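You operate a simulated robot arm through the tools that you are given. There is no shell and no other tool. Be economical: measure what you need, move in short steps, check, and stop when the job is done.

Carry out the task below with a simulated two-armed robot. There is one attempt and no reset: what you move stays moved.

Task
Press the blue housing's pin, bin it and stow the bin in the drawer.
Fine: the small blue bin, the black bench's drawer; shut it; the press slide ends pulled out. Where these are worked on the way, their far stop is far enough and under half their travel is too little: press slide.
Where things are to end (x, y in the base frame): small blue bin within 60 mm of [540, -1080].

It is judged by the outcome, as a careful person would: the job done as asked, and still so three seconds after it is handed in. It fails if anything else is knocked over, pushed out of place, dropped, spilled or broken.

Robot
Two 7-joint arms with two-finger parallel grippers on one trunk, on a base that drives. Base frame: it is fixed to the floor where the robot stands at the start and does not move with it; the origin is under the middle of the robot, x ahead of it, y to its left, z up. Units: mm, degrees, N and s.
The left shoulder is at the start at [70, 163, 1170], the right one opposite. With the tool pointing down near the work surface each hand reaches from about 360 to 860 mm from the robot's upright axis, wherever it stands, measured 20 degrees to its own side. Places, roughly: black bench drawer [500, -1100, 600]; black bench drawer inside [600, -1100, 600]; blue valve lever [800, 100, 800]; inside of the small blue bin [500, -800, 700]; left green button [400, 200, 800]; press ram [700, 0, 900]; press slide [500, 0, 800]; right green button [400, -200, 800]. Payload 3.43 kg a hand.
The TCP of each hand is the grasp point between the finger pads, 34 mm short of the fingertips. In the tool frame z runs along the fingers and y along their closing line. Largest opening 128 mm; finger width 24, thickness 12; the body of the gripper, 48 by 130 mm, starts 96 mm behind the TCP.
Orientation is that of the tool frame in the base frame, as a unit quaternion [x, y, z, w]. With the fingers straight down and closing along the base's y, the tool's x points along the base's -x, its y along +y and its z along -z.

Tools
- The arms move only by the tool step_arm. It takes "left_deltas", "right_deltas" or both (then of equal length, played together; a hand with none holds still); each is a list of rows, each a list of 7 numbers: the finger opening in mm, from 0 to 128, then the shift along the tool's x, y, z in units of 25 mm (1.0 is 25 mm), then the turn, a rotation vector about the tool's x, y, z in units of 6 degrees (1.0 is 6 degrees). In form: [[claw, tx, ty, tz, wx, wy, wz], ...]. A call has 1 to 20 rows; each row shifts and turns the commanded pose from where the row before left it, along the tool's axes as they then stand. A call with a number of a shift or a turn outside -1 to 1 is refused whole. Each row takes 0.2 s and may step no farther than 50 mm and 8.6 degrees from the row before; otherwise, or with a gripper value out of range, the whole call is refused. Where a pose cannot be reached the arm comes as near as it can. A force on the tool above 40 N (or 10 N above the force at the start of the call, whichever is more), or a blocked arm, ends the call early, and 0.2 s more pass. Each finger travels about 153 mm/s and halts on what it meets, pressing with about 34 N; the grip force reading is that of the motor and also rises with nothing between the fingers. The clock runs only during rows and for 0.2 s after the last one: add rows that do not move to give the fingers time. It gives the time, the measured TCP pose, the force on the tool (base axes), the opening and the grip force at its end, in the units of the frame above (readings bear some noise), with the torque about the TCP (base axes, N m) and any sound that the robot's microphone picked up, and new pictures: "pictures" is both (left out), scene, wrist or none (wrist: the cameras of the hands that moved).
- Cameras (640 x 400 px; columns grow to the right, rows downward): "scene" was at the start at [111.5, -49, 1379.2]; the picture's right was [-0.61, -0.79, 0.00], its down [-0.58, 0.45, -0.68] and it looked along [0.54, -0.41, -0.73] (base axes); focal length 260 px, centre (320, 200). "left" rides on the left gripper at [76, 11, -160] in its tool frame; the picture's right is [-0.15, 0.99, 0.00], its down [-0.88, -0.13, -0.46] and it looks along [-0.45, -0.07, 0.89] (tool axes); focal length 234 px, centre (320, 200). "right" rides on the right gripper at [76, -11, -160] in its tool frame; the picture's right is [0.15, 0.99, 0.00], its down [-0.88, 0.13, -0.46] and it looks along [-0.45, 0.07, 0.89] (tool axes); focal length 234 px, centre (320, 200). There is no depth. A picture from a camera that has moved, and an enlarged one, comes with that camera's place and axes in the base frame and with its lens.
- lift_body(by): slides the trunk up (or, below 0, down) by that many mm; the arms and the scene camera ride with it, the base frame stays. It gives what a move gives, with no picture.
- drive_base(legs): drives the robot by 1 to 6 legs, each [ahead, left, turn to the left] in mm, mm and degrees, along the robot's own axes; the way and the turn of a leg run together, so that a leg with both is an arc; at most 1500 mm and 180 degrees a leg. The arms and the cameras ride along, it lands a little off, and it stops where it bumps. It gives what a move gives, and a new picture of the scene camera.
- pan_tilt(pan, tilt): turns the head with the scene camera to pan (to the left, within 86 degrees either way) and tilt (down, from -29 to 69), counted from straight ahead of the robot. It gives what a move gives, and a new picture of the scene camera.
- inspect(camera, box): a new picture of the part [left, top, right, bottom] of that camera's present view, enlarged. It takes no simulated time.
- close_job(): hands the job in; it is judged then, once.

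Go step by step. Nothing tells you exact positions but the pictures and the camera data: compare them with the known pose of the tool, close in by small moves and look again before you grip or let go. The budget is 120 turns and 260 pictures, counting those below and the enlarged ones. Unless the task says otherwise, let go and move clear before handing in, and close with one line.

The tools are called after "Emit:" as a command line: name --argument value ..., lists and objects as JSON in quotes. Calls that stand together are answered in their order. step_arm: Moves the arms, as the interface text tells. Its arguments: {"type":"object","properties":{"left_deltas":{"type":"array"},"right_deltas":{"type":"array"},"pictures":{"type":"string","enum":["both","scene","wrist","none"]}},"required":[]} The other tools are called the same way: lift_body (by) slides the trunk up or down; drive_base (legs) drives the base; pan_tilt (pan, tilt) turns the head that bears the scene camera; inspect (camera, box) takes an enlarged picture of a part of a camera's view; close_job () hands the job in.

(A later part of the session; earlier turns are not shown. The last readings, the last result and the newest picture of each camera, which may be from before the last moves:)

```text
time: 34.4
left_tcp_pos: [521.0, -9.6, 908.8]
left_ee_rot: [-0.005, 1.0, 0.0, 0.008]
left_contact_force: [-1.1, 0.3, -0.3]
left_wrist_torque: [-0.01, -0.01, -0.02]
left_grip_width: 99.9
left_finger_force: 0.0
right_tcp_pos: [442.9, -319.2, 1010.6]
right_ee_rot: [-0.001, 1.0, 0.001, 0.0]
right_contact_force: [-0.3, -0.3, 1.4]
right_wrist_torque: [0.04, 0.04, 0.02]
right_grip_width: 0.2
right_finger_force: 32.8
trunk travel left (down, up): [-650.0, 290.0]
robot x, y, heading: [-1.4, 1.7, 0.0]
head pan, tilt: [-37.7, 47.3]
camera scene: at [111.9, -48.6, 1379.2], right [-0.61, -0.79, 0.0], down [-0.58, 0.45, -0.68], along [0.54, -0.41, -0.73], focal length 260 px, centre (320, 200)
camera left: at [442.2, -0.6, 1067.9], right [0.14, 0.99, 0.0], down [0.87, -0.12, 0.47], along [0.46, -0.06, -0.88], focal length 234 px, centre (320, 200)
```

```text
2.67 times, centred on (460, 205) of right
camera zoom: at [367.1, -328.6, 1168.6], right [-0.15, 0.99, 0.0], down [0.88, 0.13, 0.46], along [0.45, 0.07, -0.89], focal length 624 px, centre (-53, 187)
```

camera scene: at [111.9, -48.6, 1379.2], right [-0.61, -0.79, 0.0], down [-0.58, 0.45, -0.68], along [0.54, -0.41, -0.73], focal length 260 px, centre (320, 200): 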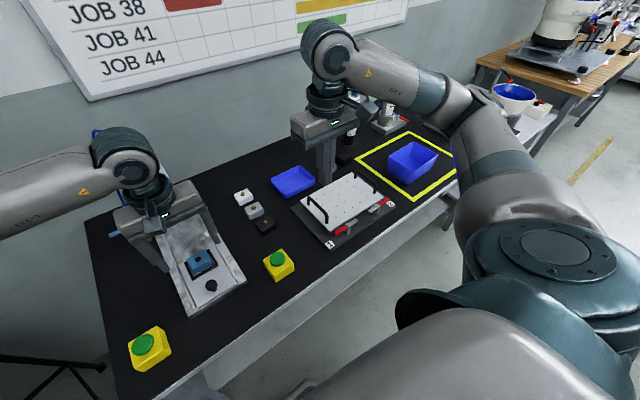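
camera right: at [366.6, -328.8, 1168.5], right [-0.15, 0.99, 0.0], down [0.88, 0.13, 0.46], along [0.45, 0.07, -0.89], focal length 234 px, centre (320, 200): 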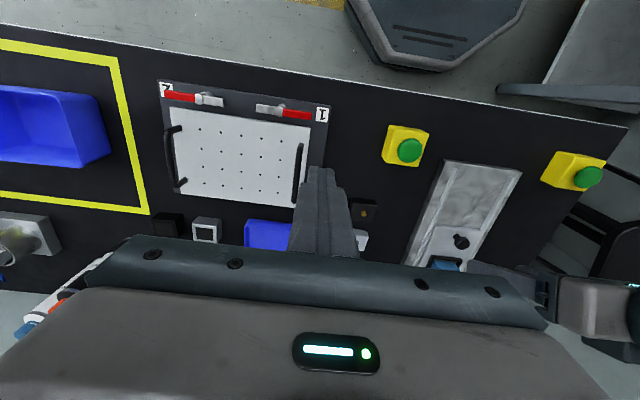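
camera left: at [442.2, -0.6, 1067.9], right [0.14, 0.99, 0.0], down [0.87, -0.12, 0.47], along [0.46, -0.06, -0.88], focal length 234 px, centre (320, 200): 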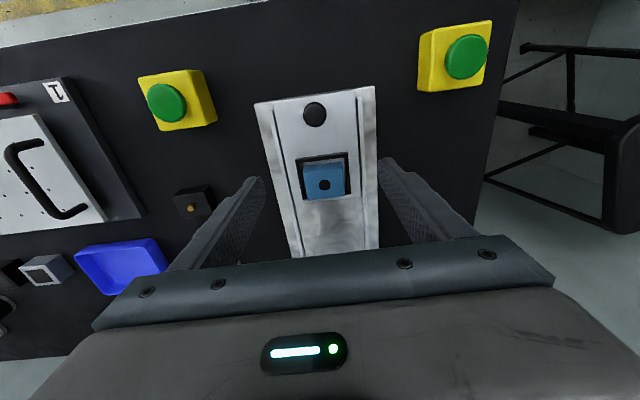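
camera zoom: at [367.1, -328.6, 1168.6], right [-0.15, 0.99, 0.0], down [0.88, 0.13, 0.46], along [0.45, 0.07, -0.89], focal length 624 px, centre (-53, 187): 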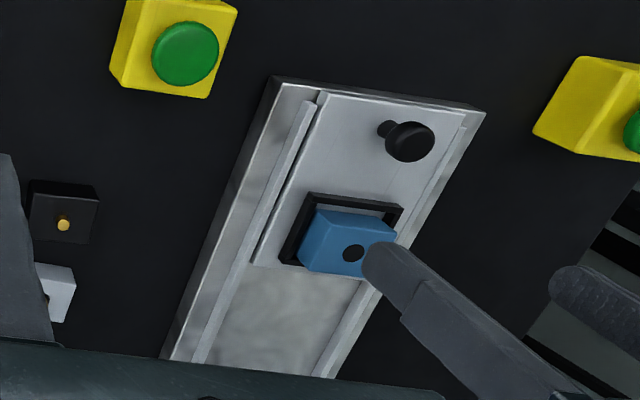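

The pin is pressed flush and the housing sits at about (563, -10), top ~800. Coming down around it, then I'll check before closing.

Emit:
step_arm --left_deltas '[[100, -0.84, 0, 0, 0, 0.15, 0], [100, -0.84, 0, 0, 0, 0, 0], [90, 0, 0, 0.9, 0, 0, 0], [90, 0, 0, 0.9, 0, 0, 0], [90, 0, 0, 0.9, 0, 0, 0], [90, 0, 0, 0.9, 0, 0, 0], [90, 0, 0, 0, 0, 0, 0]]'

```text
time: 36.0
left_tcp_pos: [562.5, -9.3, 820.2]
left_ee_rot: [-0.005, 1.0, 0.001, 0.0]
left_contact_force: [-1.1, 0.4, -0.2]
left_wrist_torque: [-0.02, -0.01, -0.02]
left_grip_width: 90.0
left_finger_force: 0.0
right_tcp_pos: [443.5, -317.9, 1010.9]
right_ee_rot: [-0.001, 1.0, 0.0, 0.0]
right_contact_force: [-0.4, -0.2, -0.2]
right_wrist_torque: [0.01, 0.0, -0.04]
right_grip_width: 0.2
right_finger_force: 32.7
trunk travel left (down, up): [-650.0, 290.0]
robot x, y, heading: [0.2, -1.4, 0.4]
head pan, tilt: [-37.7, 47.3]
camera scene: at [112.0, -48.7, 1379.2], right [-0.61, -0.79, 0.0], down [-0.58, 0.45, -0.68], along [0.54, -0.41, -0.73], focal length 260 px, centre (320, 200)
camera left: at [487.2, 0.0, 978.8], right [0.14, 0.99, 0.0], down [0.88, -0.12, 0.46], along [0.45, -0.06, -0.89], focal length 234 px, centre (320, 200)
```

scene: 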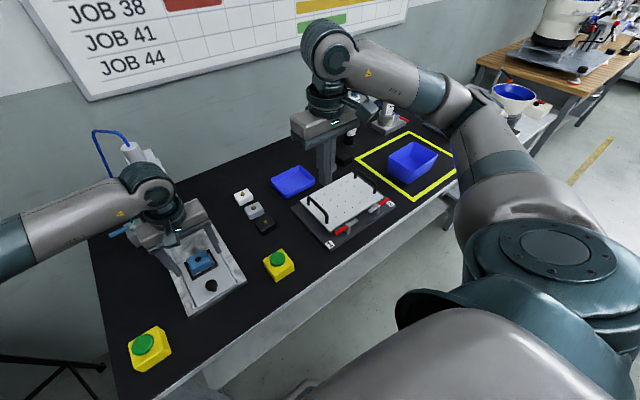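
left: 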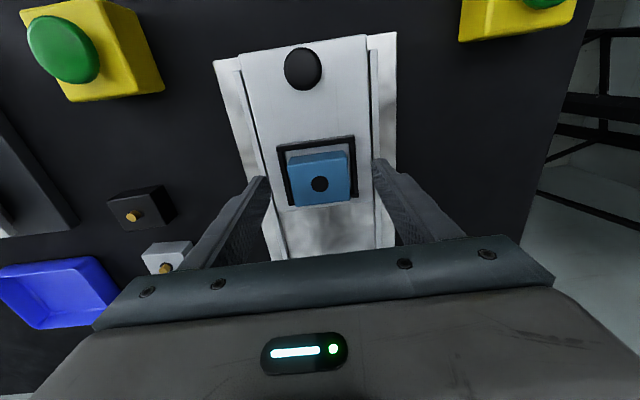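

Aligned. Lowering 5 mm and closing, then a small lift test.

Emit:
step_arm --left_deltas '[[90, 0, 0, 0.2, 0, 0, 0], [60, 0, 0, 0, 0, 0, 0], [40, 0, 0, 0, 0, 0, 0], [30, 0, 0, 0, 0, 0, 0], [30, 0, 0, 0, 0, 0, 0], [30, 0, 0, -0.4, 0, 0, 0], [30, 0, 0, -0.8, 0, 0, 0], [30, 0, 0, -0.8, 0, 0, 0]]'

```text
time: 37.8
left_tcp_pos: [564.0, -9.8, 866.1]
left_ee_rot: [-0.004, 1.0, 0.002, -0.001]
left_contact_force: [-0.2, 0.1, -1.1]
left_wrist_torque: [0.03, -0.05, 0.01]
left_grip_width: 48.9
left_finger_force: 34.8
right_tcp_pos: [442.5, -319.0, 1009.5]
right_ee_rot: [0.0, 1.0, 0.0, 0.001]
right_contact_force: [0.4, -0.8, -0.2]
right_wrist_torque: [0.0, 0.02, 0.0]
right_grip_width: 0.1
right_finger_force: 32.7
trunk travel left (down, up): [-650.0, 290.0]
robot x, y, heading: [1.0, 1.5, -0.2]
head pan, tilt: [-37.7, 47.3]
camera scene: at [112.4, -48.8, 1379.1], right [-0.61, -0.79, 0.0], down [-0.58, 0.45, -0.68], along [0.54, -0.41, -0.74], focal length 260 px, centre (320, 200)
camera left: at [487.7, -0.9, 1024.5], right [0.14, 0.99, 0.0], down [0.88, -0.12, 0.45], along [0.45, -0.06, -0.89], focal length 234 px, centre (320, 200)
```

scene: 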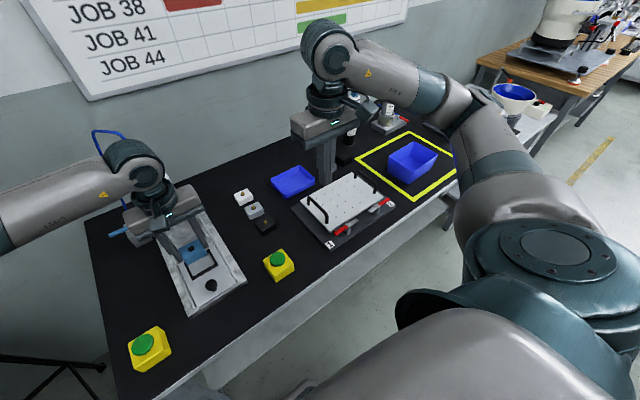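
left: 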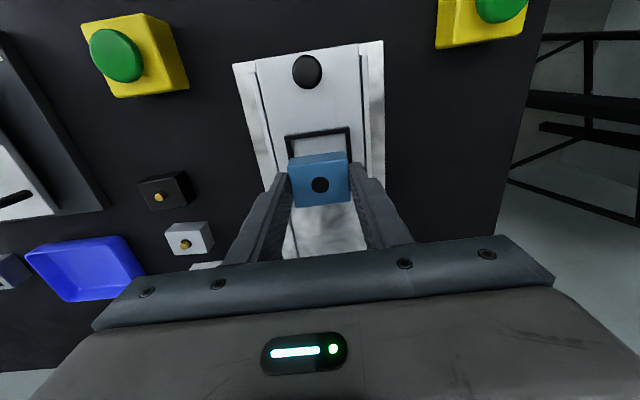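

Housing is held firmly. I'll lift and draw both hands back, then look to the right at the bin, the drawer and the floor.

Emit:
step_arm --left_deltas '[[30, 0, 0, -1, 0, 0, 0], [30, 0, 0, -1, 0, 0, 0], [30, 0.5, 0, -1, 0, 0, 0], [30, 1, 0, -1, 0, 0, 0], [30, 1, 0, -1, 0, 0, 0], [30, 1, 0, -1, 0, 0, 0], [30, 1, 0, 0, 0, 0, 0], [30, 1, 0, 0, 0, 0, 0], [30, 0, 0, 0, 0, 0, 0]]' --right_deltas '[[0, 0.5, 0, -0.3, 0, 0, 0], [0, 0.5, 0, -0.3, 0, 0, 0], [0, 0.5, 0, 0, 0, 0, 0], [0, 0.5, 0, 0, 0, 0, 0], [0, 0.5, 0, 0, 0, 0, 0], [0, 0.5, 0, 0, 0, 0, 0], [0, 0, 0, 0, 0, 0, 0], [0, 0, 0, 0, 0, 0, 0], [0, 0, 0, 0, 0, 0, 0]]' --pictures "none"

Emit:
pan_tilt --pan -75 --tilt 35

```text
time: 39.8
left_tcp_pos: [425.3, -10.9, 1016.6]
left_ee_rot: [-0.006, 1.0, 0.0, 0.0]
left_contact_force: [-0.7, -0.2, -0.9]
left_wrist_torque: [-0.05, 0.03, 0.0]
left_grip_width: 48.9
left_finger_force: 33.9
right_tcp_pos: [369.2, -317.3, 1023.5]
right_ee_rot: [0.0, 1.0, 0.0, 0.0]
right_contact_force: [0.0, -0.1, -0.1]
right_wrist_torque: [0.02, 0.02, 0.0]
right_grip_width: 0.0
right_finger_force: 33.1
trunk travel left (down, up): [-650.0, 290.0]
robot x, y, heading: [2.5, 3.1, -0.0]
head pan, tilt: [-37.7, 47.3]
```

```text
time: 40.8
left_tcp_pos: [425.6, -10.7, 1016.3]
left_ee_rot: [-0.005, 1.0, 0.0, 0.0]
left_contact_force: [-0.3, -0.2, -0.5]
left_wrist_torque: [0.03, 0.02, -0.02]
left_grip_width: 49.0
left_finger_force: 34.8
right_tcp_pos: [368.1, -319.1, 1024.9]
right_ee_rot: [0.0, 1.0, 0.0, 0.0]
right_contact_force: [0.5, -0.4, 0.5]
right_wrist_torque: [-0.01, -0.01, 0.0]
right_grip_width: 0.2
right_finger_force: 33.3
trunk travel left (down, up): [-650.0, 290.0]
robot x, y, heading: [2.3, 0.5, -0.1]
head pan, tilt: [-75.0, 35.0]
camera scene: at [72.4, -85.0, 1397.2], right [-0.97, -0.26, 0.0], down [-0.15, 0.55, -0.82], along [0.21, -0.79, -0.57], focal length 260 px, centre (320, 200)
```

scene: 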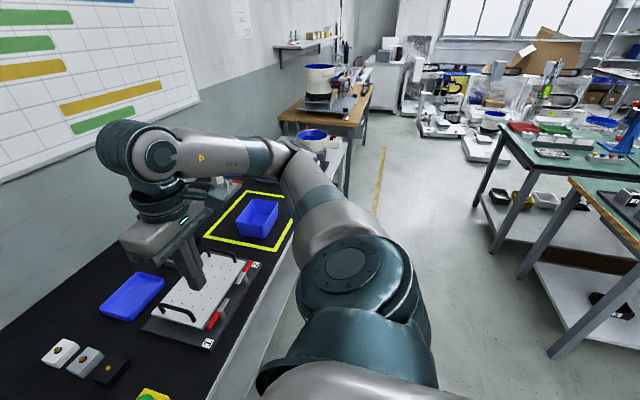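

The floor along the bench is clear. Driving right 650 mm, then looking at the bin and drawer.

Emit:
drive_base --legs '[[0, -650, 0]]'

Emit:
pan_tilt --pan -50 --tilt 50

```text
time: 44.4
left_tcp_pos: [427.9, -664.5, 1016.7]
left_ee_rot: [-0.01, 1.0, 0.0, 0.0]
left_contact_force: [-0.7, 0.0, 0.1]
left_wrist_torque: [-0.01, 0.01, 0.0]
left_grip_width: 49.3
left_finger_force: 34.3
right_tcp_pos: [374.0, -973.7, 1024.8]
right_ee_rot: [-0.004, 1.0, 0.0, 0.001]
right_contact_force: [0.0, 0.4, 0.2]
right_wrist_torque: [0.0, 0.02, 0.03]
right_grip_width: 0.0
right_finger_force: 32.7
trunk travel left (down, up): [-650.0, 290.0]
robot x, y, heading: [5.9, -656.2, 0.4]
head pan, tilt: [-75.0, 35.0]
camera scene: at [76.1, -742.0, 1397.2], right [-0.96, -0.27, 0.0], down [-0.15, 0.55, -0.82], along [0.22, -0.79, -0.57], focal length 260 px, centre (320, 200)
```

scene: 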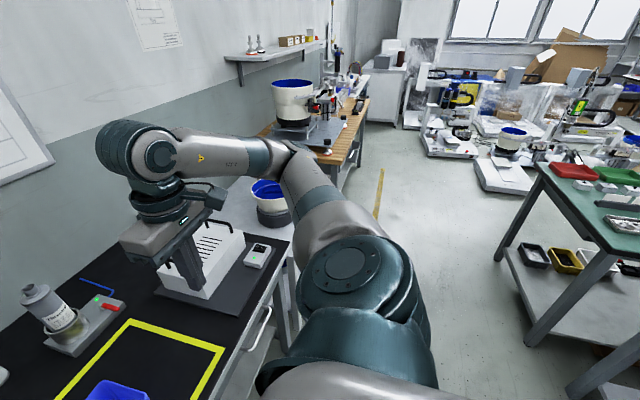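

```text
time: 45.3
left_tcp_pos: [430.7, -663.9, 1016.3]
left_ee_rot: [-0.01, 1.0, 0.0, 0.0]
left_contact_force: [0.5, -1.0, -0.4]
left_wrist_torque: [-0.01, -0.01, 0.03]
left_grip_width: 49.0
left_finger_force: 33.8
right_tcp_pos: [373.6, -970.8, 1024.9]
right_ee_rot: [-0.004, 1.0, 0.0, 0.0]
right_contact_force: [-0.1, -0.2, -0.3]
right_wrist_torque: [-0.02, -0.03, 0.0]
right_grip_width: 0.0
right_finger_force: 33.0
trunk travel left (down, up): [-650.0, 290.0]
robot x, y, heading: [-0.0, -654.9, 0.6]
head pan, tilt: [-50.0, 50.0]
camera scene: at [102.5, -715.4, 1375.5], right [-0.76, -0.65, 0.0], down [-0.5, 0.58, -0.64], along [0.42, -0.49, -0.77], focal length 260 px, centre (320, 200)
```

scene: 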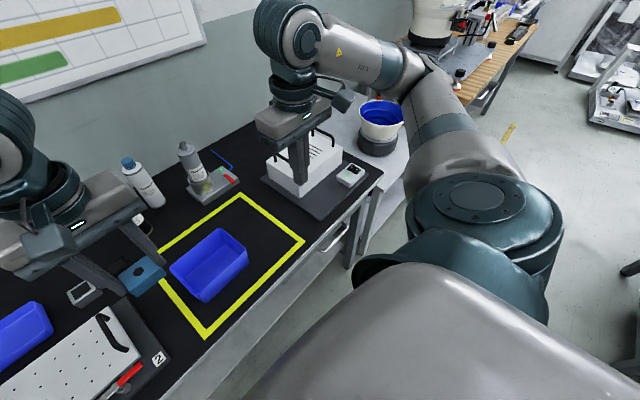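

The bin rim centre is at about (495, -767), and the drawer handle near (360, -1091, 650). I'll bring the housing above the bin.

Emit:
step_arm --left_deltas '[[30, -0.51, -0.82, 0, 0, 0, 0], [30, -0.51, -0.82, 0, 0, 0, 0], [30, -0.51, -0.82, 0, 0, 0, 0], [30, -0.51, -0.82, 0.4, 0, 0, 0], [30, -0.51, -0.82, 1, 0, 0, 0], [30, 0, 0, 1, 0, 0, 0], [30, 0, 0, 1, 0, 0, 0], [30, 0, 0, 0, 0, 0, 0]]' --right_deltas '[[0, 0, -1, 0, 0, 0, 0], [0, 0, -1, 0, 0, 0, 0], [0, 0, -1, 0, 0, 0, 0], [0, 0, 0, 0, 0, 0, 0], [0, 0, 0, 0, 0, 0, 0], [0, 0, 0, 0, 0, 0, 0], [0, 0, 0, 0, 0, 0, 0], [0, 0, 0, 0, 0, 0, 0]]'

```text
time: 47.1
left_tcp_pos: [495.4, -764.8, 930.8]
left_ee_rot: [-0.01, 1.0, 0.0, 0.0]
left_contact_force: [-0.3, 0.5, -0.6]
left_wrist_torque: [0.04, 0.0, -0.01]
left_grip_width: 49.2
left_finger_force: 33.9
right_tcp_pos: [373.5, -1047.0, 1025.8]
right_ee_rot: [-0.005, 1.0, 0.0, -0.001]
right_contact_force: [0.5, -0.7, 0.1]
right_wrist_torque: [0.03, -0.05, 0.0]
right_grip_width: 0.0
right_finger_force: 32.7
trunk travel left (down, up): [-650.0, 290.0]
robot x, y, heading: [1.4, -657.4, 0.6]
head pan, tilt: [-50.0, 50.0]
camera scene: at [102.2, -715.7, 1375.5], right [-0.76, -0.65, 0.0], down [-0.5, 0.58, -0.64], along [0.42, -0.49, -0.77], focal length 260 px, centre (320, 200)
camera right: at [297.5, -1058.2, 1184.8], right [-0.16, 0.99, 0.0], down [0.88, 0.14, 0.46], along [0.45, 0.07, -0.89], focal length 234 px, centre (320, 200)
camera left: at [418.4, -757.6, 1089.3], right [0.13, 0.99, 0.0], down [0.88, -0.11, 0.46], along [0.45, -0.06, -0.89], focal length 234 px, centre (320, 200)
```

scene: 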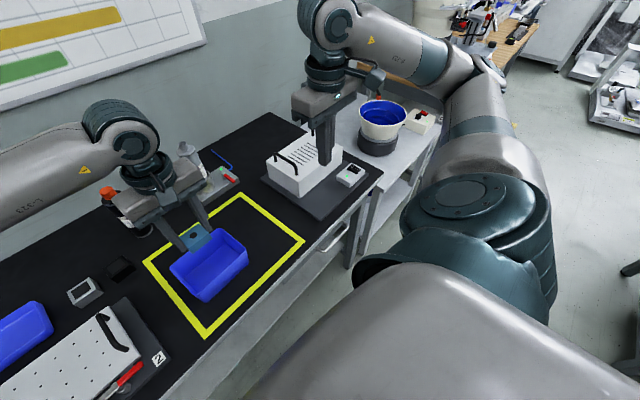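
right: 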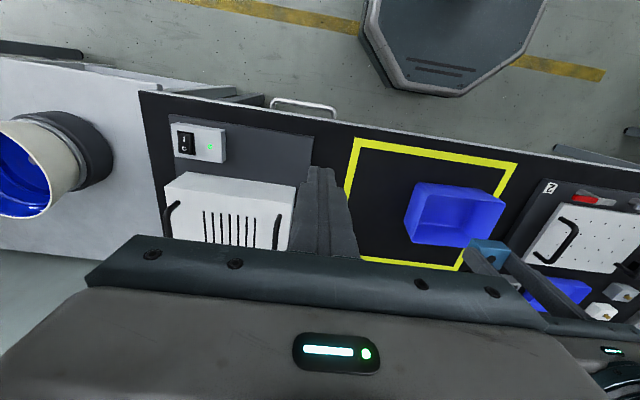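
left: 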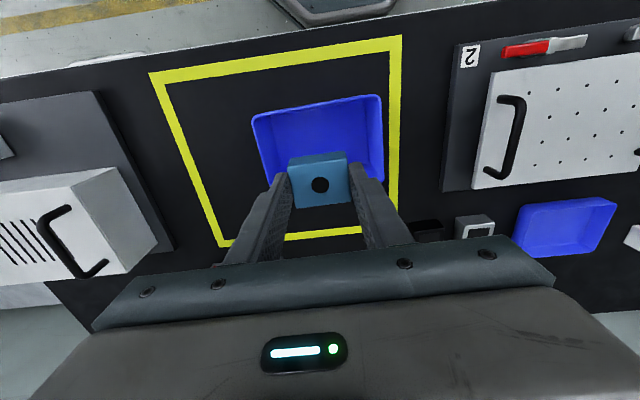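

Emit:
inspect --camera "scene" --box '[140, 190, 320, 340]'

Emit:
inspect --camera "right" --box '[140, 60, 540, 300]'

```text
2.67 times, centred on (230, 265) of scene
camera zoom: at [102.2, -715.7, 1375.5], right [-0.76, -0.65, 0.0], down [-0.5, 0.58, -0.64], along [0.42, -0.49, -0.77], focal length 692 px, centre (560, 27)
```

zoom: 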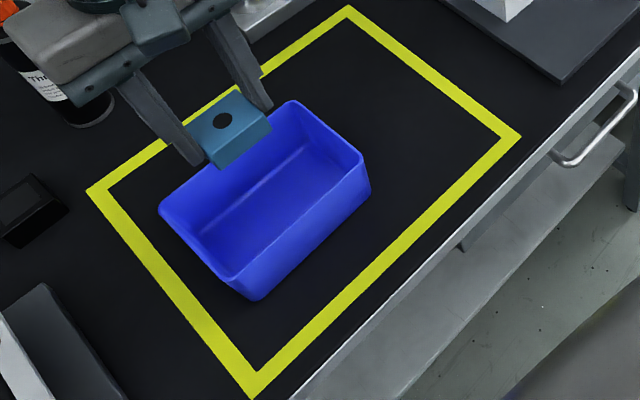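

```text
1.60 times, centred on (340, 180) of right
camera zoom: at [297.5, -1058.2, 1184.8], right [-0.16, 0.99, 0.0], down [0.88, 0.14, 0.46], along [0.45, 0.07, -0.89], focal length 375 px, centre (288, 232)
```

zoom: 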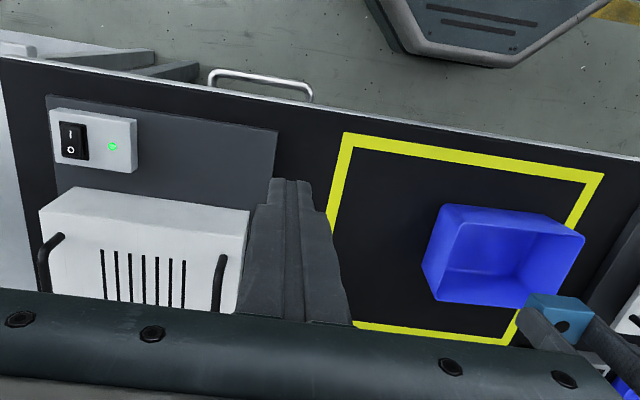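

Rim measures x 441–547, y −837…−697, z≈806, so the hand is centred. Lowering the housing into the bin in small steps.

Emit:
step_arm --left_deltas '[[30, 0, -0.08, 1, 0, 0, 0], [30, 0, 0, 1, 0, 0, 0], [30, 0, 0, 1, 0, 0, 0], [30, 0, 0, 0.8, 0, 0, 0], [30, 0, 0, 0.4, 0, 0, 0], [30, 0, 0, 0.2, 0, 0, 0], [30, 0, 0, 0.2, 0, 0, 0], [30, 0, 0, 0.2, 0, 0, 0], [30, 0, 0, 0, 0, 0, 0]]'

```text
time: 49.1
left_tcp_pos: [495.0, -767.8, 810.8]
left_ee_rot: [-0.01, 1.0, 0.0, 0.0]
left_contact_force: [-0.2, -1.1, -1.2]
left_wrist_torque: [0.03, 0.0, 0.03]
left_grip_width: 49.3
left_finger_force: 34.5
right_tcp_pos: [374.0, -1047.0, 1025.7]
right_ee_rot: [-0.005, 1.0, 0.0, 0.0]
right_contact_force: [0.5, 0.3, 0.1]
right_wrist_torque: [0.04, 0.0, 0.02]
right_grip_width: 0.0
right_finger_force: 33.1
trunk travel left (down, up): [-650.0, 290.0]
robot x, y, heading: [0.4, -657.0, 0.5]
head pan, tilt: [-50.0, 50.0]
camera scene: at [102.5, -715.6, 1375.5], right [-0.76, -0.65, 0.0], down [-0.5, 0.58, -0.64], along [0.42, -0.49, -0.77], focal length 260 px, centre (320, 200)
camera left: at [418.5, -759.5, 968.7], right [0.13, 0.99, 0.0], down [0.88, -0.11, 0.46], along [0.45, -0.06, -0.89], focal length 234 px, centre (320, 200)
```

scene: 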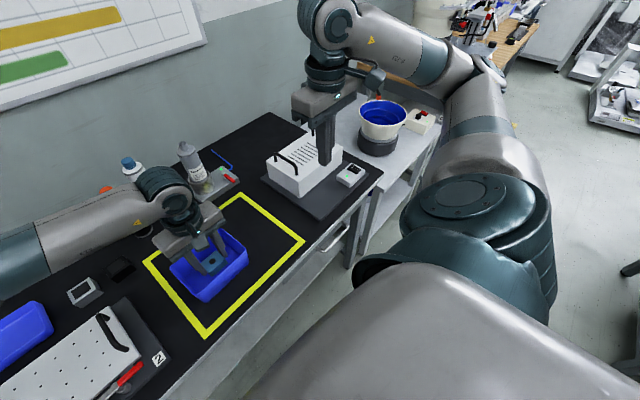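
left: 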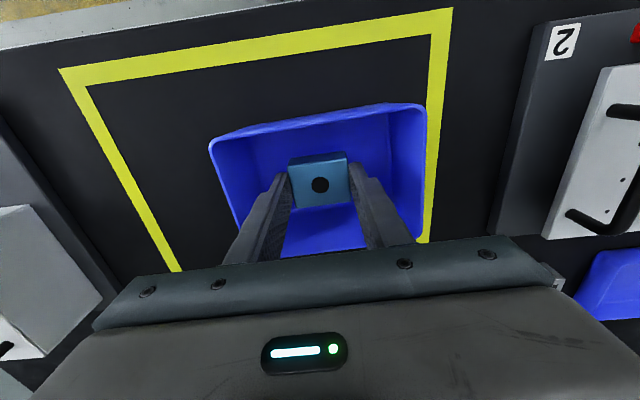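

Not yet touching; continuing gently until contact.

Emit:
step_arm --left_deltas '[[30, 0, 0, 0.15, 0, 0, 0], [30, 0, 0, 0.15, 0, 0, 0], [30, 0, 0, 0.15, 0, 0, 0], [30, 0, 0, 0, 0, 0, 0]]' --pictures "none"

```text
time: 50.1
left_tcp_pos: [497.2, -767.5, 798.3]
left_ee_rot: [-0.01, 1.0, 0.0, 0.0]
left_contact_force: [-0.7, -0.5, -1.0]
left_wrist_torque: [-0.02, -0.02, 0.01]
left_grip_width: 49.1
left_finger_force: 34.0
right_tcp_pos: [373.9, -1046.4, 1026.4]
right_ee_rot: [-0.004, 1.0, 0.0, 0.0]
right_contact_force: [-0.5, -0.2, 0.0]
right_wrist_torque: [-0.01, -0.01, 0.02]
right_grip_width: 0.0
right_finger_force: 33.2
trunk travel left (down, up): [-650.0, 290.0]
robot x, y, heading: [3.4, -653.5, 0.3]
head pan, tilt: [-50.0, 50.0]
```

Emit:
step_arm --left_deltas '[[30, 0, 0, 0.1, 0, 0, 0], [30, 0, 0, 0.1, 0, 0, 0], [30, 0, 0, 0.1, 0, 0, 0], [30, 0, 0, 0, 0, 0, 0]]' --pictures "wrist"

```text
time: 51.1
left_tcp_pos: [495.5, -767.3, 790.4]
left_ee_rot: [-0.009, 1.0, 0.0, 0.001]
left_contact_force: [-0.9, -1.4, -1.0]
left_wrist_torque: [0.02, -0.02, -0.03]
left_grip_width: 49.1
left_finger_force: 33.9
right_tcp_pos: [374.4, -1046.6, 1025.9]
right_ee_rot: [-0.004, 1.0, 0.0, 0.0]
right_contact_force: [0.4, 0.8, -0.1]
right_wrist_torque: [-0.01, -0.02, -0.01]
right_grip_width: 0.1
right_finger_force: 32.6
trunk travel left (down, up): [-650.0, 290.0]
robot x, y, heading: [3.6, -658.2, 0.3]
head pan, tilt: [-50.0, 50.0]
camera left: at [418.8, -759.3, 948.9], right [0.13, 0.99, 0.0], down [0.88, -0.11, 0.46], along [0.45, -0.06, -0.89], focal length 234 px, centre (320, 200)
```

left: 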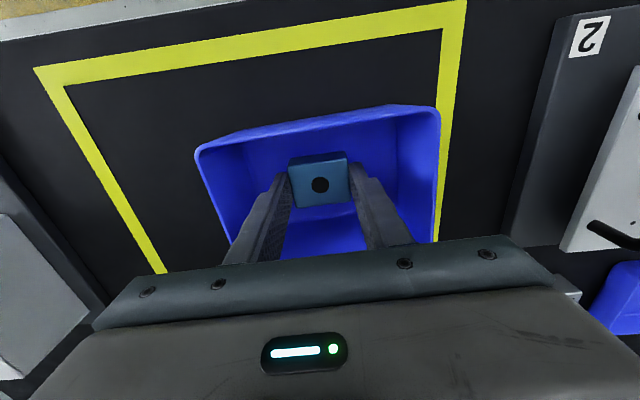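

Emit:
step_arm --left_deltas '[[30, 0, 0, 0.1, 0, 0, 0], [30, 0, 0, 0.1, 0, 0, 0], [30, 0, 0, 0.1, 0, 0, 0], [30, 0, 0, 0.1, 0, 0, 0], [30, 0, 0, 0.1, 0, 0, 0], [30, 0, 0, 0.1, 0, 0, 0], [30, 0, 0, 0, 0, 0, 0]]' --pictures "none"

```text
time: 52.7
left_tcp_pos: [495.1, -767.5, 778.0]
left_ee_rot: [-0.01, 1.0, 0.0, 0.0]
left_contact_force: [0.7, 0.7, 29.2]
left_wrist_torque: [0.05, -0.04, -0.01]
left_grip_width: 49.0
left_finger_force: 33.8
right_tcp_pos: [372.8, -1046.7, 1027.0]
right_ee_rot: [-0.005, 1.0, 0.0, 0.001]
right_contact_force: [-0.9, -0.1, -0.9]
right_wrist_torque: [0.02, 0.03, -0.01]
right_grip_width: 0.0
right_finger_force: 33.0
trunk travel left (down, up): [-650.0, 290.0]
robot x, y, heading: [1.7, -660.4, 0.5]
head pan, tilt: [-50.0, 50.0]
```

The housing is on the bin floor. Releasing and rising.

Emit:
step_arm --left_deltas '[[30, 0, 0, -0.12, 0, 0, 0], [60, 0, 0, 0, 0, 0, 0], [70, 0, 0, 0, 0, 0, 0], [70, 0, 0, -0.5, 0, 0, 0], [70, 0, 0, -1, 0, 0, 0], [70, 0, 0, -1, 0, 0, 0], [70, 0, 0, -1, 0, 0, 0], [70, 0, 0, -1, 0, 0, 0], [70, 0, 0, -1, 0, 0, 0], [70, 0, 0, 0, 0, 0, 0]]'

```text
time: 54.9
left_tcp_pos: [495.4, -767.1, 919.6]
left_ee_rot: [-0.01, 1.0, -0.001, -0.001]
left_contact_force: [-0.1, -0.3, -0.4]
left_wrist_torque: [0.0, 0.02, 0.04]
left_grip_width: 69.8
left_finger_force: 0.0
right_tcp_pos: [373.9, -1047.3, 1024.9]
right_ee_rot: [-0.004, 1.0, -0.001, 0.0]
right_contact_force: [-0.1, 0.4, -1.1]
right_wrist_torque: [-0.03, -0.02, 0.03]
right_grip_width: 0.0
right_finger_force: 33.5
trunk travel left (down, up): [-650.0, 290.0]
robot x, y, heading: [2.6, -656.4, 0.7]
head pan, tilt: [-50.0, 50.0]
camera scene: at [102.8, -715.5, 1375.4], right [-0.76, -0.65, 0.0], down [-0.5, 0.58, -0.64], along [0.42, -0.49, -0.77], focal length 260 px, centre (320, 200)
camera left: at [419.3, -759.4, 1076.8], right [0.13, 0.99, 0.0], down [0.88, -0.11, 0.46], along [0.45, -0.06, -0.89], focal length 234 px, centre (320, 200)
```

scene: 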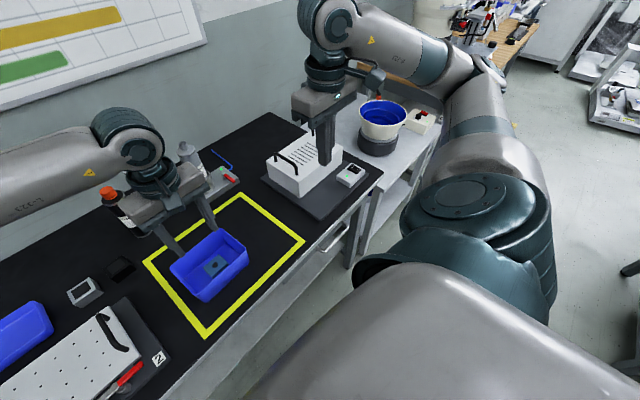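
left: 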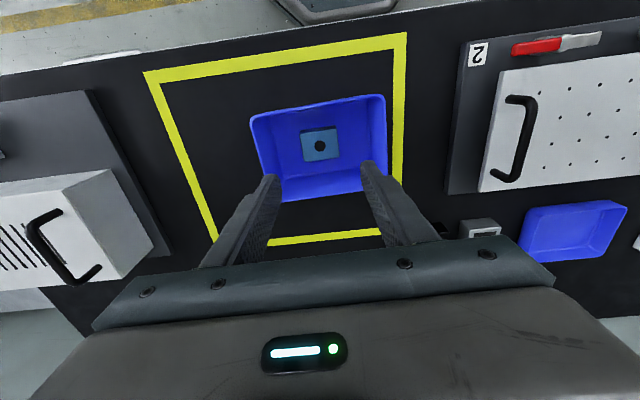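

The housing lies in the bin. The drawer handle is a bar along y (−1142…−1024) at x≈347, z≈661; I'll raise the left hand back, reverse to get room, lower the trunk, then grip the bar with the right hand pointing forward.

Emit:
step_arm --left_deltas '[[70, 1, 0.5, -1, 0, 0, 0], [70, 1, 0.5, -1, 0, 0, 0], [70, 1, 0.5, -1, 0, 0, 0], [70, 0, 0.5, -1, 0, 0, 0], [70, 0, 1, -1, 0, 0, 0], [70, 0, 1, -1, 0, 0, 0], [70, 0, 1, -1, 0, 0, 0]]' --pictures "none"

Emit:
pan_tilt --pan -86 --tilt 45

Emit:
pan_tilt --pan 86 --tilt 45

```text
time: 56.5
left_tcp_pos: [416.7, -642.4, 1093.2]
left_ee_rot: [-0.009, 1.0, 0.0, 0.0]
left_contact_force: [0.2, -0.7, 0.3]
left_wrist_torque: [-0.02, 0.01, 0.03]
left_grip_width: 69.9
left_finger_force: 0.0
right_tcp_pos: [373.6, -1047.4, 1025.0]
right_ee_rot: [-0.004, 1.0, 0.001, 0.0]
right_contact_force: [-0.6, 0.3, 0.0]
right_wrist_torque: [-0.01, -0.01, 0.01]
right_grip_width: 0.1
right_finger_force: 33.4
trunk travel left (down, up): [-650.0, 290.0]
robot x, y, heading: [4.1, -654.3, 0.4]
head pan, tilt: [-50.0, 50.0]
```

```text
time: 57.5
left_tcp_pos: [418.2, -643.7, 1091.6]
left_ee_rot: [-0.009, 1.0, 0.0, 0.0]
left_contact_force: [0.3, -0.5, -0.1]
left_wrist_torque: [0.02, 0.01, 0.02]
left_grip_width: 69.9
left_finger_force: 0.0
right_tcp_pos: [374.6, -1046.6, 1025.4]
right_ee_rot: [-0.005, 1.0, 0.0, 0.0]
right_contact_force: [-0.8, -0.8, -0.3]
right_wrist_torque: [-0.01, 0.0, 0.0]
right_grip_width: 0.0
right_finger_force: 33.2
trunk travel left (down, up): [-650.0, 290.0]
robot x, y, heading: [4.9, -659.1, 0.7]
head pan, tilt: [-85.9, 45.0]
camera scene: at [59.0, -737.9, 1382.4], right [-1.0, -0.08, 0.0], down [-0.06, 0.7, -0.71], along [0.06, -0.7, -0.71], focal length 260 px, centre (320, 200)
```

scene: 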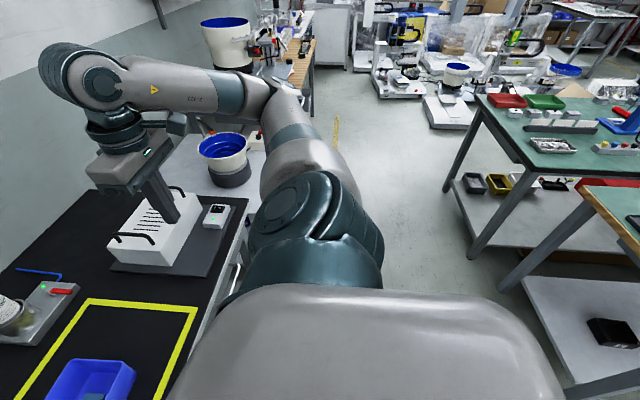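

```text
time: 60.1
left_tcp_pos: [418.0, -642.5, 1092.7]
left_ee_rot: [-0.01, 1.0, 0.0, 0.0]
left_contact_force: [0.7, -0.1, -0.7]
left_wrist_torque: [-0.01, -0.03, 0.0]
left_grip_width: 70.0
left_finger_force: 0.2
right_tcp_pos: [374.1, -1046.8, 1025.6]
right_ee_rot: [-0.004, 1.0, 0.0, 0.001]
right_contact_force: [-0.4, 0.0, 0.5]
right_wrist_torque: [0.03, -0.03, -0.01]
right_grip_width: 0.0
right_finger_force: 33.3
trunk travel left (down, up): [-650.0, 290.0]
robot x, y, heading: [3.7, -657.5, 0.6]
head pan, tilt: [85.9, 45.0]
camera scene: at [57.5, -575.8, 1382.4], right [1.0, -0.06, 0.0], down [-0.04, -0.71, -0.71], along [0.04, 0.71, -0.71], focal length 260 px, centre (320, 200)
```

scene: 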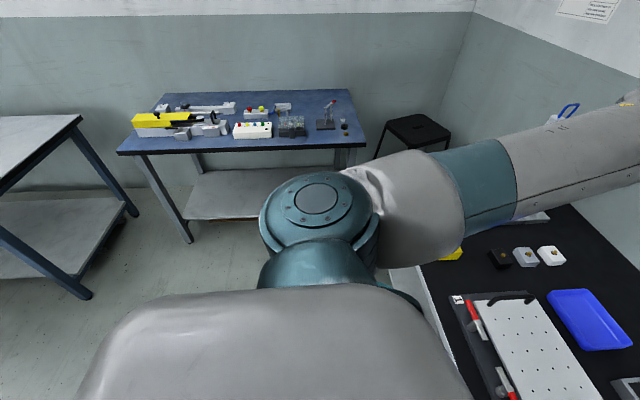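

The space behind is clear to about x −850. Reversing 300 mm and lowering the trunk 300 mm.

Emit:
drive_base --legs '[[-300, 0, 0]]'

Emit:
lift_body --by -300

Emit:
pan_tilt --pan -40 --tilt 35

```text
time: 62.2
left_tcp_pos: [120.5, -646.6, 1093.1]
left_ee_rot: [-0.008, 1.0, 0.0, 0.0]
left_contact_force: [-0.6, -0.3, -0.1]
left_wrist_torque: [0.02, -0.07, 0.03]
left_grip_width: 69.9
left_finger_force: 0.1
right_tcp_pos: [76.0, -1049.5, 1025.4]
right_ee_rot: [-0.003, 1.0, 0.0, -0.001]
right_contact_force: [-0.3, 0.8, 1.4]
right_wrist_torque: [-0.02, -0.02, 0.01]
right_grip_width: 0.4
right_finger_force: 32.6
trunk travel left (down, up): [-650.0, 290.0]
robot x, y, heading: [-295.2, -659.2, 0.5]
head pan, tilt: [85.9, 45.0]
camera scene: at [-240.0, -578.3, 1382.4], right [1.0, -0.06, 0.0], down [-0.05, -0.71, -0.71], along [0.05, 0.71, -0.71], focal length 260 px, centre (320, 200)
```

scene: 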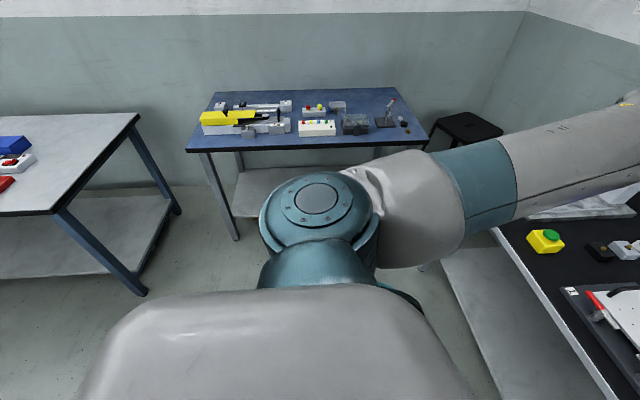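

```text
time: 65.2
left_tcp_pos: [121.1, -647.4, 793.4]
left_ee_rot: [-0.009, 1.0, 0.0, -0.001]
left_contact_force: [0.3, -0.7, -0.4]
left_wrist_torque: [-0.03, -0.02, 0.0]
left_grip_width: 70.1
left_finger_force: 0.1
right_tcp_pos: [75.5, -1050.4, 726.4]
right_ee_rot: [-0.003, 1.0, 0.0, 0.001]
right_contact_force: [0.0, -0.1, -0.2]
right_wrist_torque: [-0.02, 0.01, -0.02]
right_grip_width: 0.0
right_finger_force: 33.2
trunk travel left (down, up): [-350.0, 590.0]
robot x, y, heading: [-291.4, -660.7, 0.5]
head pan, tilt: [85.9, 45.0]
```

```text
time: 67.3
left_tcp_pos: [121.1, -646.3, 792.2]
left_ee_rot: [-0.009, 1.0, 0.0, -0.001]
left_contact_force: [1.2, -1.1, 0.4]
left_wrist_torque: [0.04, 0.04, -0.01]
left_grip_width: 70.2
left_finger_force: 0.0
right_tcp_pos: [74.5, -1050.0, 726.1]
right_ee_rot: [-0.004, 1.0, 0.001, 0.0]
right_contact_force: [0.0, 0.5, 0.1]
right_wrist_torque: [0.01, -0.01, -0.02]
right_grip_width: 0.0
right_finger_force: 32.9
trunk travel left (down, up): [-350.0, 590.0]
robot x, y, heading: [-290.7, -660.6, 0.3]
head pan, tilt: [-40.0, 35.0]
camera scene: at [-177.2, -715.5, 1097.2], right [-0.64, -0.77, 0.0], down [-0.44, 0.37, -0.82], along [0.63, -0.52, -0.57], focal length 260 px, centre (320, 200)
```

scene: 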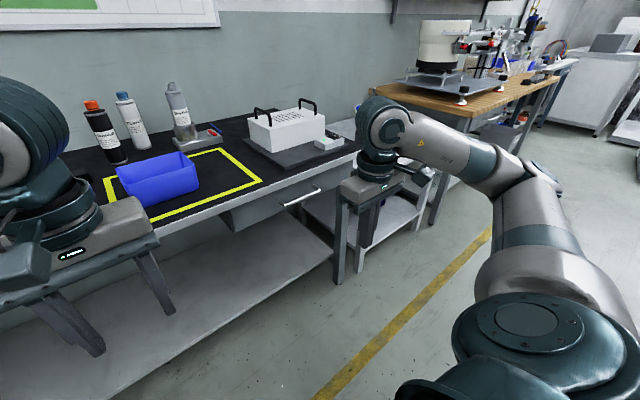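

Emit:
inspect --camera "scene" --box '[180, 120, 380, 245]'

```text
3.20 times, centred on (280, 182) of scene
camera zoom: at [-177.2, -715.5, 1097.2], right [-0.64, -0.77, 0.0], down [-0.44, 0.37, -0.82], along [0.63, -0.52, -0.57], focal length 830 px, centre (448, 256)
```

zoom: 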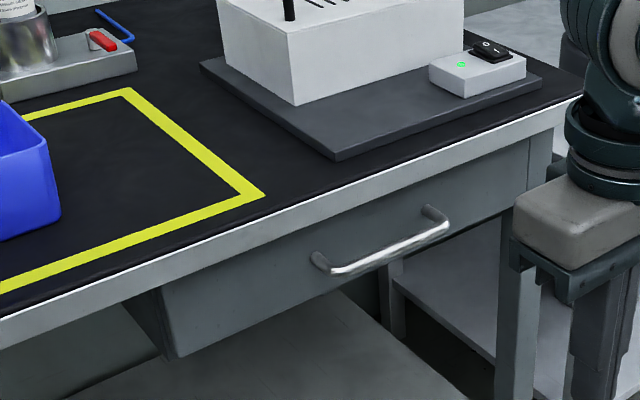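

The drawer front is at x≈386, with about 35 mm of finger room behind the bar. I'll bring the right hand out in front, pitch it forward to horizontal and roll it so the fingers close vertically.

Emit:
step_arm --right_deltas '[[30, -1, -0.3, 0, 0, 0, 0], [40, -1, -0.3, 0, 0, 0, 0], [50, -1, -0.3, 0, 0, 0, 0], [60, -1, -0.3, 0, 0, 0, 0], [60, 0, 0, 0, 0, -1, 0], [60, 0, 0, 0, 0, -1, 0], [60, 0, 0, 0, 0, -1, 0], [60, 0, 0, 0, 0, -1, 0], [60, 0, 0, 0, 0, -1, 0], [60, 0, 0, 0, 0, -1, 0], [60, 0, 0, 0, 0, -1, 0], [60, 0, 0, 0, 0, -1, 0], [60, 0, 0, 0, 0, -1, 0], [60, 0, 0, 0, 0, -1, 0], [60, 0, 0, 0, 0, -1, 0], [60, 0, 0, 0, 0, -1, 0], [60, 0, 0, 0, 0, -1, 0], [60, 0, 0, 0, 0, -1, 0], [60, 0, 0, 0, 0, -1, 0], [60, 0, 0, 0, 0, 0, 0]]'

```text
time: 71.5
left_tcp_pos: [119.7, -646.1, 792.3]
left_ee_rot: [-0.009, 1.0, 0.001, -0.001]
left_contact_force: [0.8, -0.1, -0.5]
left_wrist_torque: [-0.02, 0.04, 0.02]
left_grip_width: 70.0
left_finger_force: 0.0
right_tcp_pos: [199.1, -1142.4, 730.0]
right_ee_rot: [0.006, 0.787, -0.026, 0.616]
right_contact_force: [1.4, 0.1, 3.0]
right_wrist_torque: [-0.02, 0.33, -0.03]
right_grip_width: 60.0
right_finger_force: 0.1
right hand out of reach, approached as far as the arm can: row 11, 12, 13, 14, 15, 16, 17, 18
trunk travel left (down, up): [-350.0, 590.0]
robot x, y, heading: [-292.7, -661.4, 0.4]
head pan, tilt: [-40.0, 35.0]
camera scene: at [-176.4, -715.3, 1097.1], right [-0.64, -0.77, 0.0], down [-0.44, 0.37, -0.82], along [0.63, -0.52, -0.57], focal length 260 px, centre (320, 200)
camera right: at [25.3, -1147.8, 694.6], right [0.01, 0.98, -0.18], down [-0.22, 0.17, 0.96], along [0.97, 0.03, 0.22], focal length 234 px, centre (320, 200)
```

scene: 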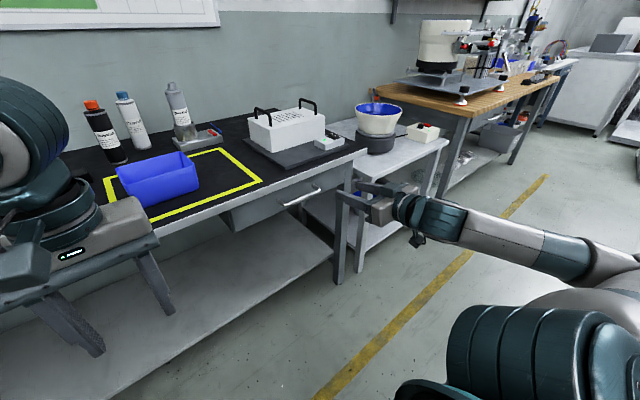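
right: 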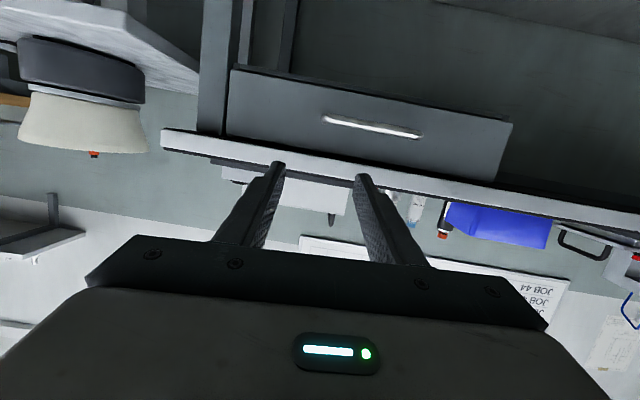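

The pitch is limited in this wrist posture. I'll try the roll, which may open it up.

Emit:
step_arm --right_deltas '[[60, 0, 0, 0, 0, 0, 1], [60, 0, 0, 0, 0, 0, 1], [60, 0, 0, 0, 0, 0, 1], [60, 0, 0, 0, 0, 0, 1], [60, 0, 0, 0, 0, 0, 1], [60, 0, 0, 0, 0, 0, 1], [60, 0, 0, 0, 0, 0, 1], [60, 0, 0, 0, 0, 0, 1], [60, 0, 0, 0, 0, 0, 1], [60, 0, 0, 0, 0, 0, 1], [60, 0, 0, 0, 0, 0, 1], [60, 0, 0, 0, 0, 0, 1], [60, 0, 0, 0, 0, 0, 1], [60, 0, 0, 0, 0, 0, 1], [60, 0, 0, 0, 0, 0, 1], [60, 0, 0, 0, 0, 0, 0]]'

```text
time: 74.9
left_tcp_pos: [121.7, -645.7, 793.0]
left_ee_rot: [-0.008, 1.0, 0.0, 0.0]
left_contact_force: [1.1, -0.5, 0.4]
left_wrist_torque: [0.01, 0.0, -0.02]
left_grip_width: 70.1
left_finger_force: 0.0
right_tcp_pos: [199.6, -1143.1, 731.8]
right_ee_rot: [0.561, 0.551, 0.419, 0.454]
right_contact_force: [0.6, -0.1, -0.3]
right_wrist_torque: [0.01, -0.02, -0.01]
right_grip_width: 59.7
right_finger_force: 0.1
trunk travel left (down, up): [-350.0, 590.0]
robot x, y, heading: [-293.6, -662.8, 0.7]
head pan, tilt: [-40.0, 35.0]
camera scene: at [-177.3, -715.6, 1097.2], right [-0.64, -0.77, 0.0], down [-0.44, 0.37, -0.82], along [0.63, -0.52, -0.57], focal length 260 px, centre (320, 200)
camera right: at [44.2, -1059.4, 755.9], right [0.24, 0.17, 0.96], down [-0.45, -0.85, 0.26], along [0.86, -0.49, -0.13], focal length 234 px, centre (320, 200)
```

scene: 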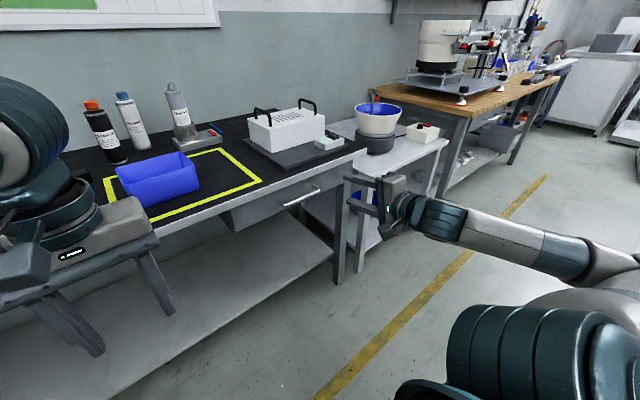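
right: 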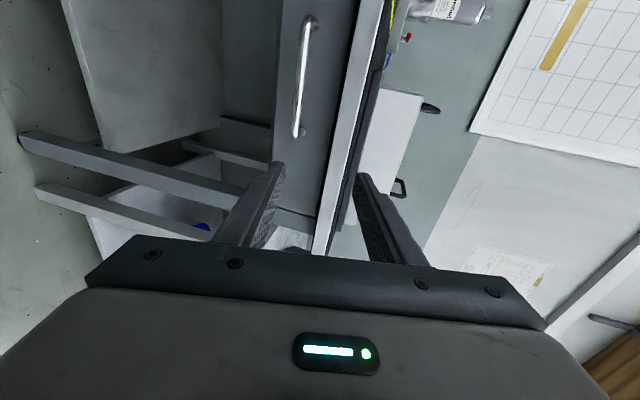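

Fingers now point forward, 14° down, closing vertically. The bar measures again at x 347, y −1082, z 662; I'll approach to just in front of it and check.

Emit:
step_arm --right_deltas '[[40, 0.65, -0.35, 0.5, 0, 0, 0], [40, 0.65, -0.35, 0.5, 0, 0, 0], [40, 0.65, -0.35, 0.5, 0, 0, 0], [40, 0.65, -0.35, 0.5, 0, 0, 0], [40, 0, 0, 0, 0, 0, 0]]' --pictures "wrist"

```text
time: 76.1
left_tcp_pos: [120.6, -646.5, 792.6]
left_ee_rot: [-0.008, 1.0, -0.001, 0.001]
left_contact_force: [-0.2, -1.2, 0.5]
left_wrist_torque: [0.06, 0.02, 0.0]
left_grip_width: 70.4
left_finger_force: 0.1
right_tcp_pos: [208.0, -1129.7, 723.0]
right_ee_rot: [0.56, 0.552, 0.419, 0.455]
right_contact_force: [0.8, 0.8, -0.5]
right_wrist_torque: [-0.01, -0.02, 0.02]
right_grip_width: 39.7
right_finger_force: 0.0
right hand out of reach, approached as far as the arm can: row 2, 3, 4
trunk travel left (down, up): [-350.0, 590.0]
robot x, y, heading: [-293.6, -660.0, 0.6]
head pan, tilt: [-40.0, 35.0]
camera right: at [53.6, -1045.9, 746.4], right [0.24, 0.17, 0.96], down [-0.45, -0.86, 0.26], along [0.86, -0.49, -0.13], focal length 234 px, centre (320, 200)
```

right: 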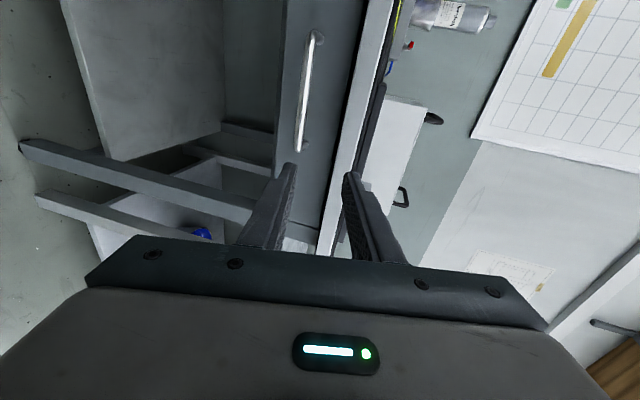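

The arm is at its wrist limit, so I'll carry the hand there with the base and trunk instead: down 57 mm, left 48 mm, then forward.

Emit:
lift_body --by -57

Emit:
drive_base --legs '[[0, 48, 0], [85, 0, 0]]'

Emit:
inspect --camera "right" --box '[160, 0, 480, 260]'

```text
time: 77.0
left_tcp_pos: [119.9, -645.3, 735.0]
left_ee_rot: [-0.009, 1.0, 0.0, -0.001]
left_contact_force: [-0.6, 0.2, -0.2]
left_wrist_torque: [0.03, -0.05, -0.01]
left_grip_width: 70.0
left_finger_force: 0.0
right_tcp_pos: [209.0, -1129.6, 666.3]
right_ee_rot: [0.56, 0.551, 0.42, 0.454]
right_contact_force: [0.4, -0.5, 0.4]
right_wrist_torque: [0.0, 0.05, 0.01]
right_grip_width: 40.0
right_finger_force: 0.1
trunk travel left (down, up): [-293.0, 647.0]
robot x, y, heading: [-293.2, -654.3, 0.6]
head pan, tilt: [-40.0, 35.0]
```

```text
time: 78.6
left_tcp_pos: [203.3, -598.1, 735.2]
left_ee_rot: [-0.007, 1.0, 0.0, -0.001]
left_contact_force: [-0.2, -0.4, 0.7]
left_wrist_torque: [0.0, 0.03, 0.01]
left_grip_width: 70.3
left_finger_force: 0.0
right_tcp_pos: [291.0, -1081.0, 665.3]
right_ee_rot: [0.561, 0.551, 0.419, 0.454]
right_contact_force: [0.7, -0.4, -0.9]
right_wrist_torque: [-0.02, 0.01, 0.01]
right_grip_width: 40.1
right_finger_force: 0.1
trunk travel left (down, up): [-293.0, 647.0]
robot x, y, heading: [-208.5, -611.1, 0.1]
head pan, tilt: [-40.0, 35.0]
camera scene: at [-93.3, -667.6, 1040.1], right [-0.64, -0.77, 0.0], down [-0.44, 0.37, -0.82], along [0.63, -0.52, -0.57], focal length 260 px, centre (320, 200)
```

scene: 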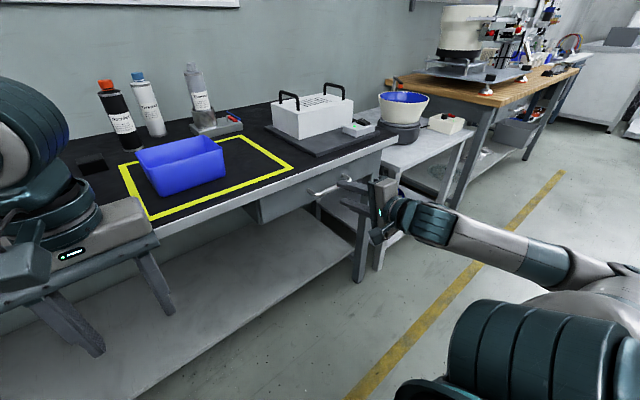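

```text
1.54 times, centred on (320, 130) of right
camera zoom: at [137.1, -998.2, 689.0], right [0.24, 0.17, 0.96], down [-0.45, -0.86, 0.26], along [0.86, -0.49, -0.13], focal length 360 px, centre (320, 308)
```

zoom: 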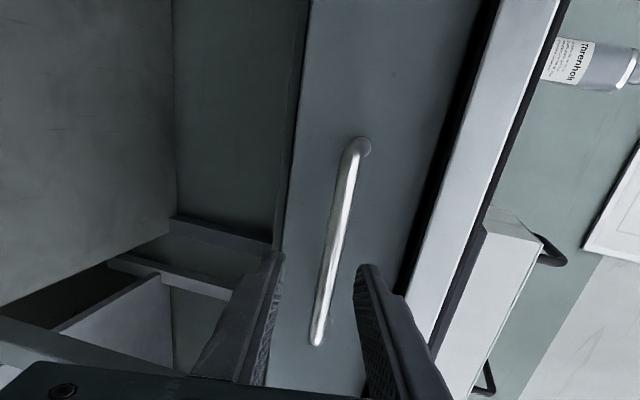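

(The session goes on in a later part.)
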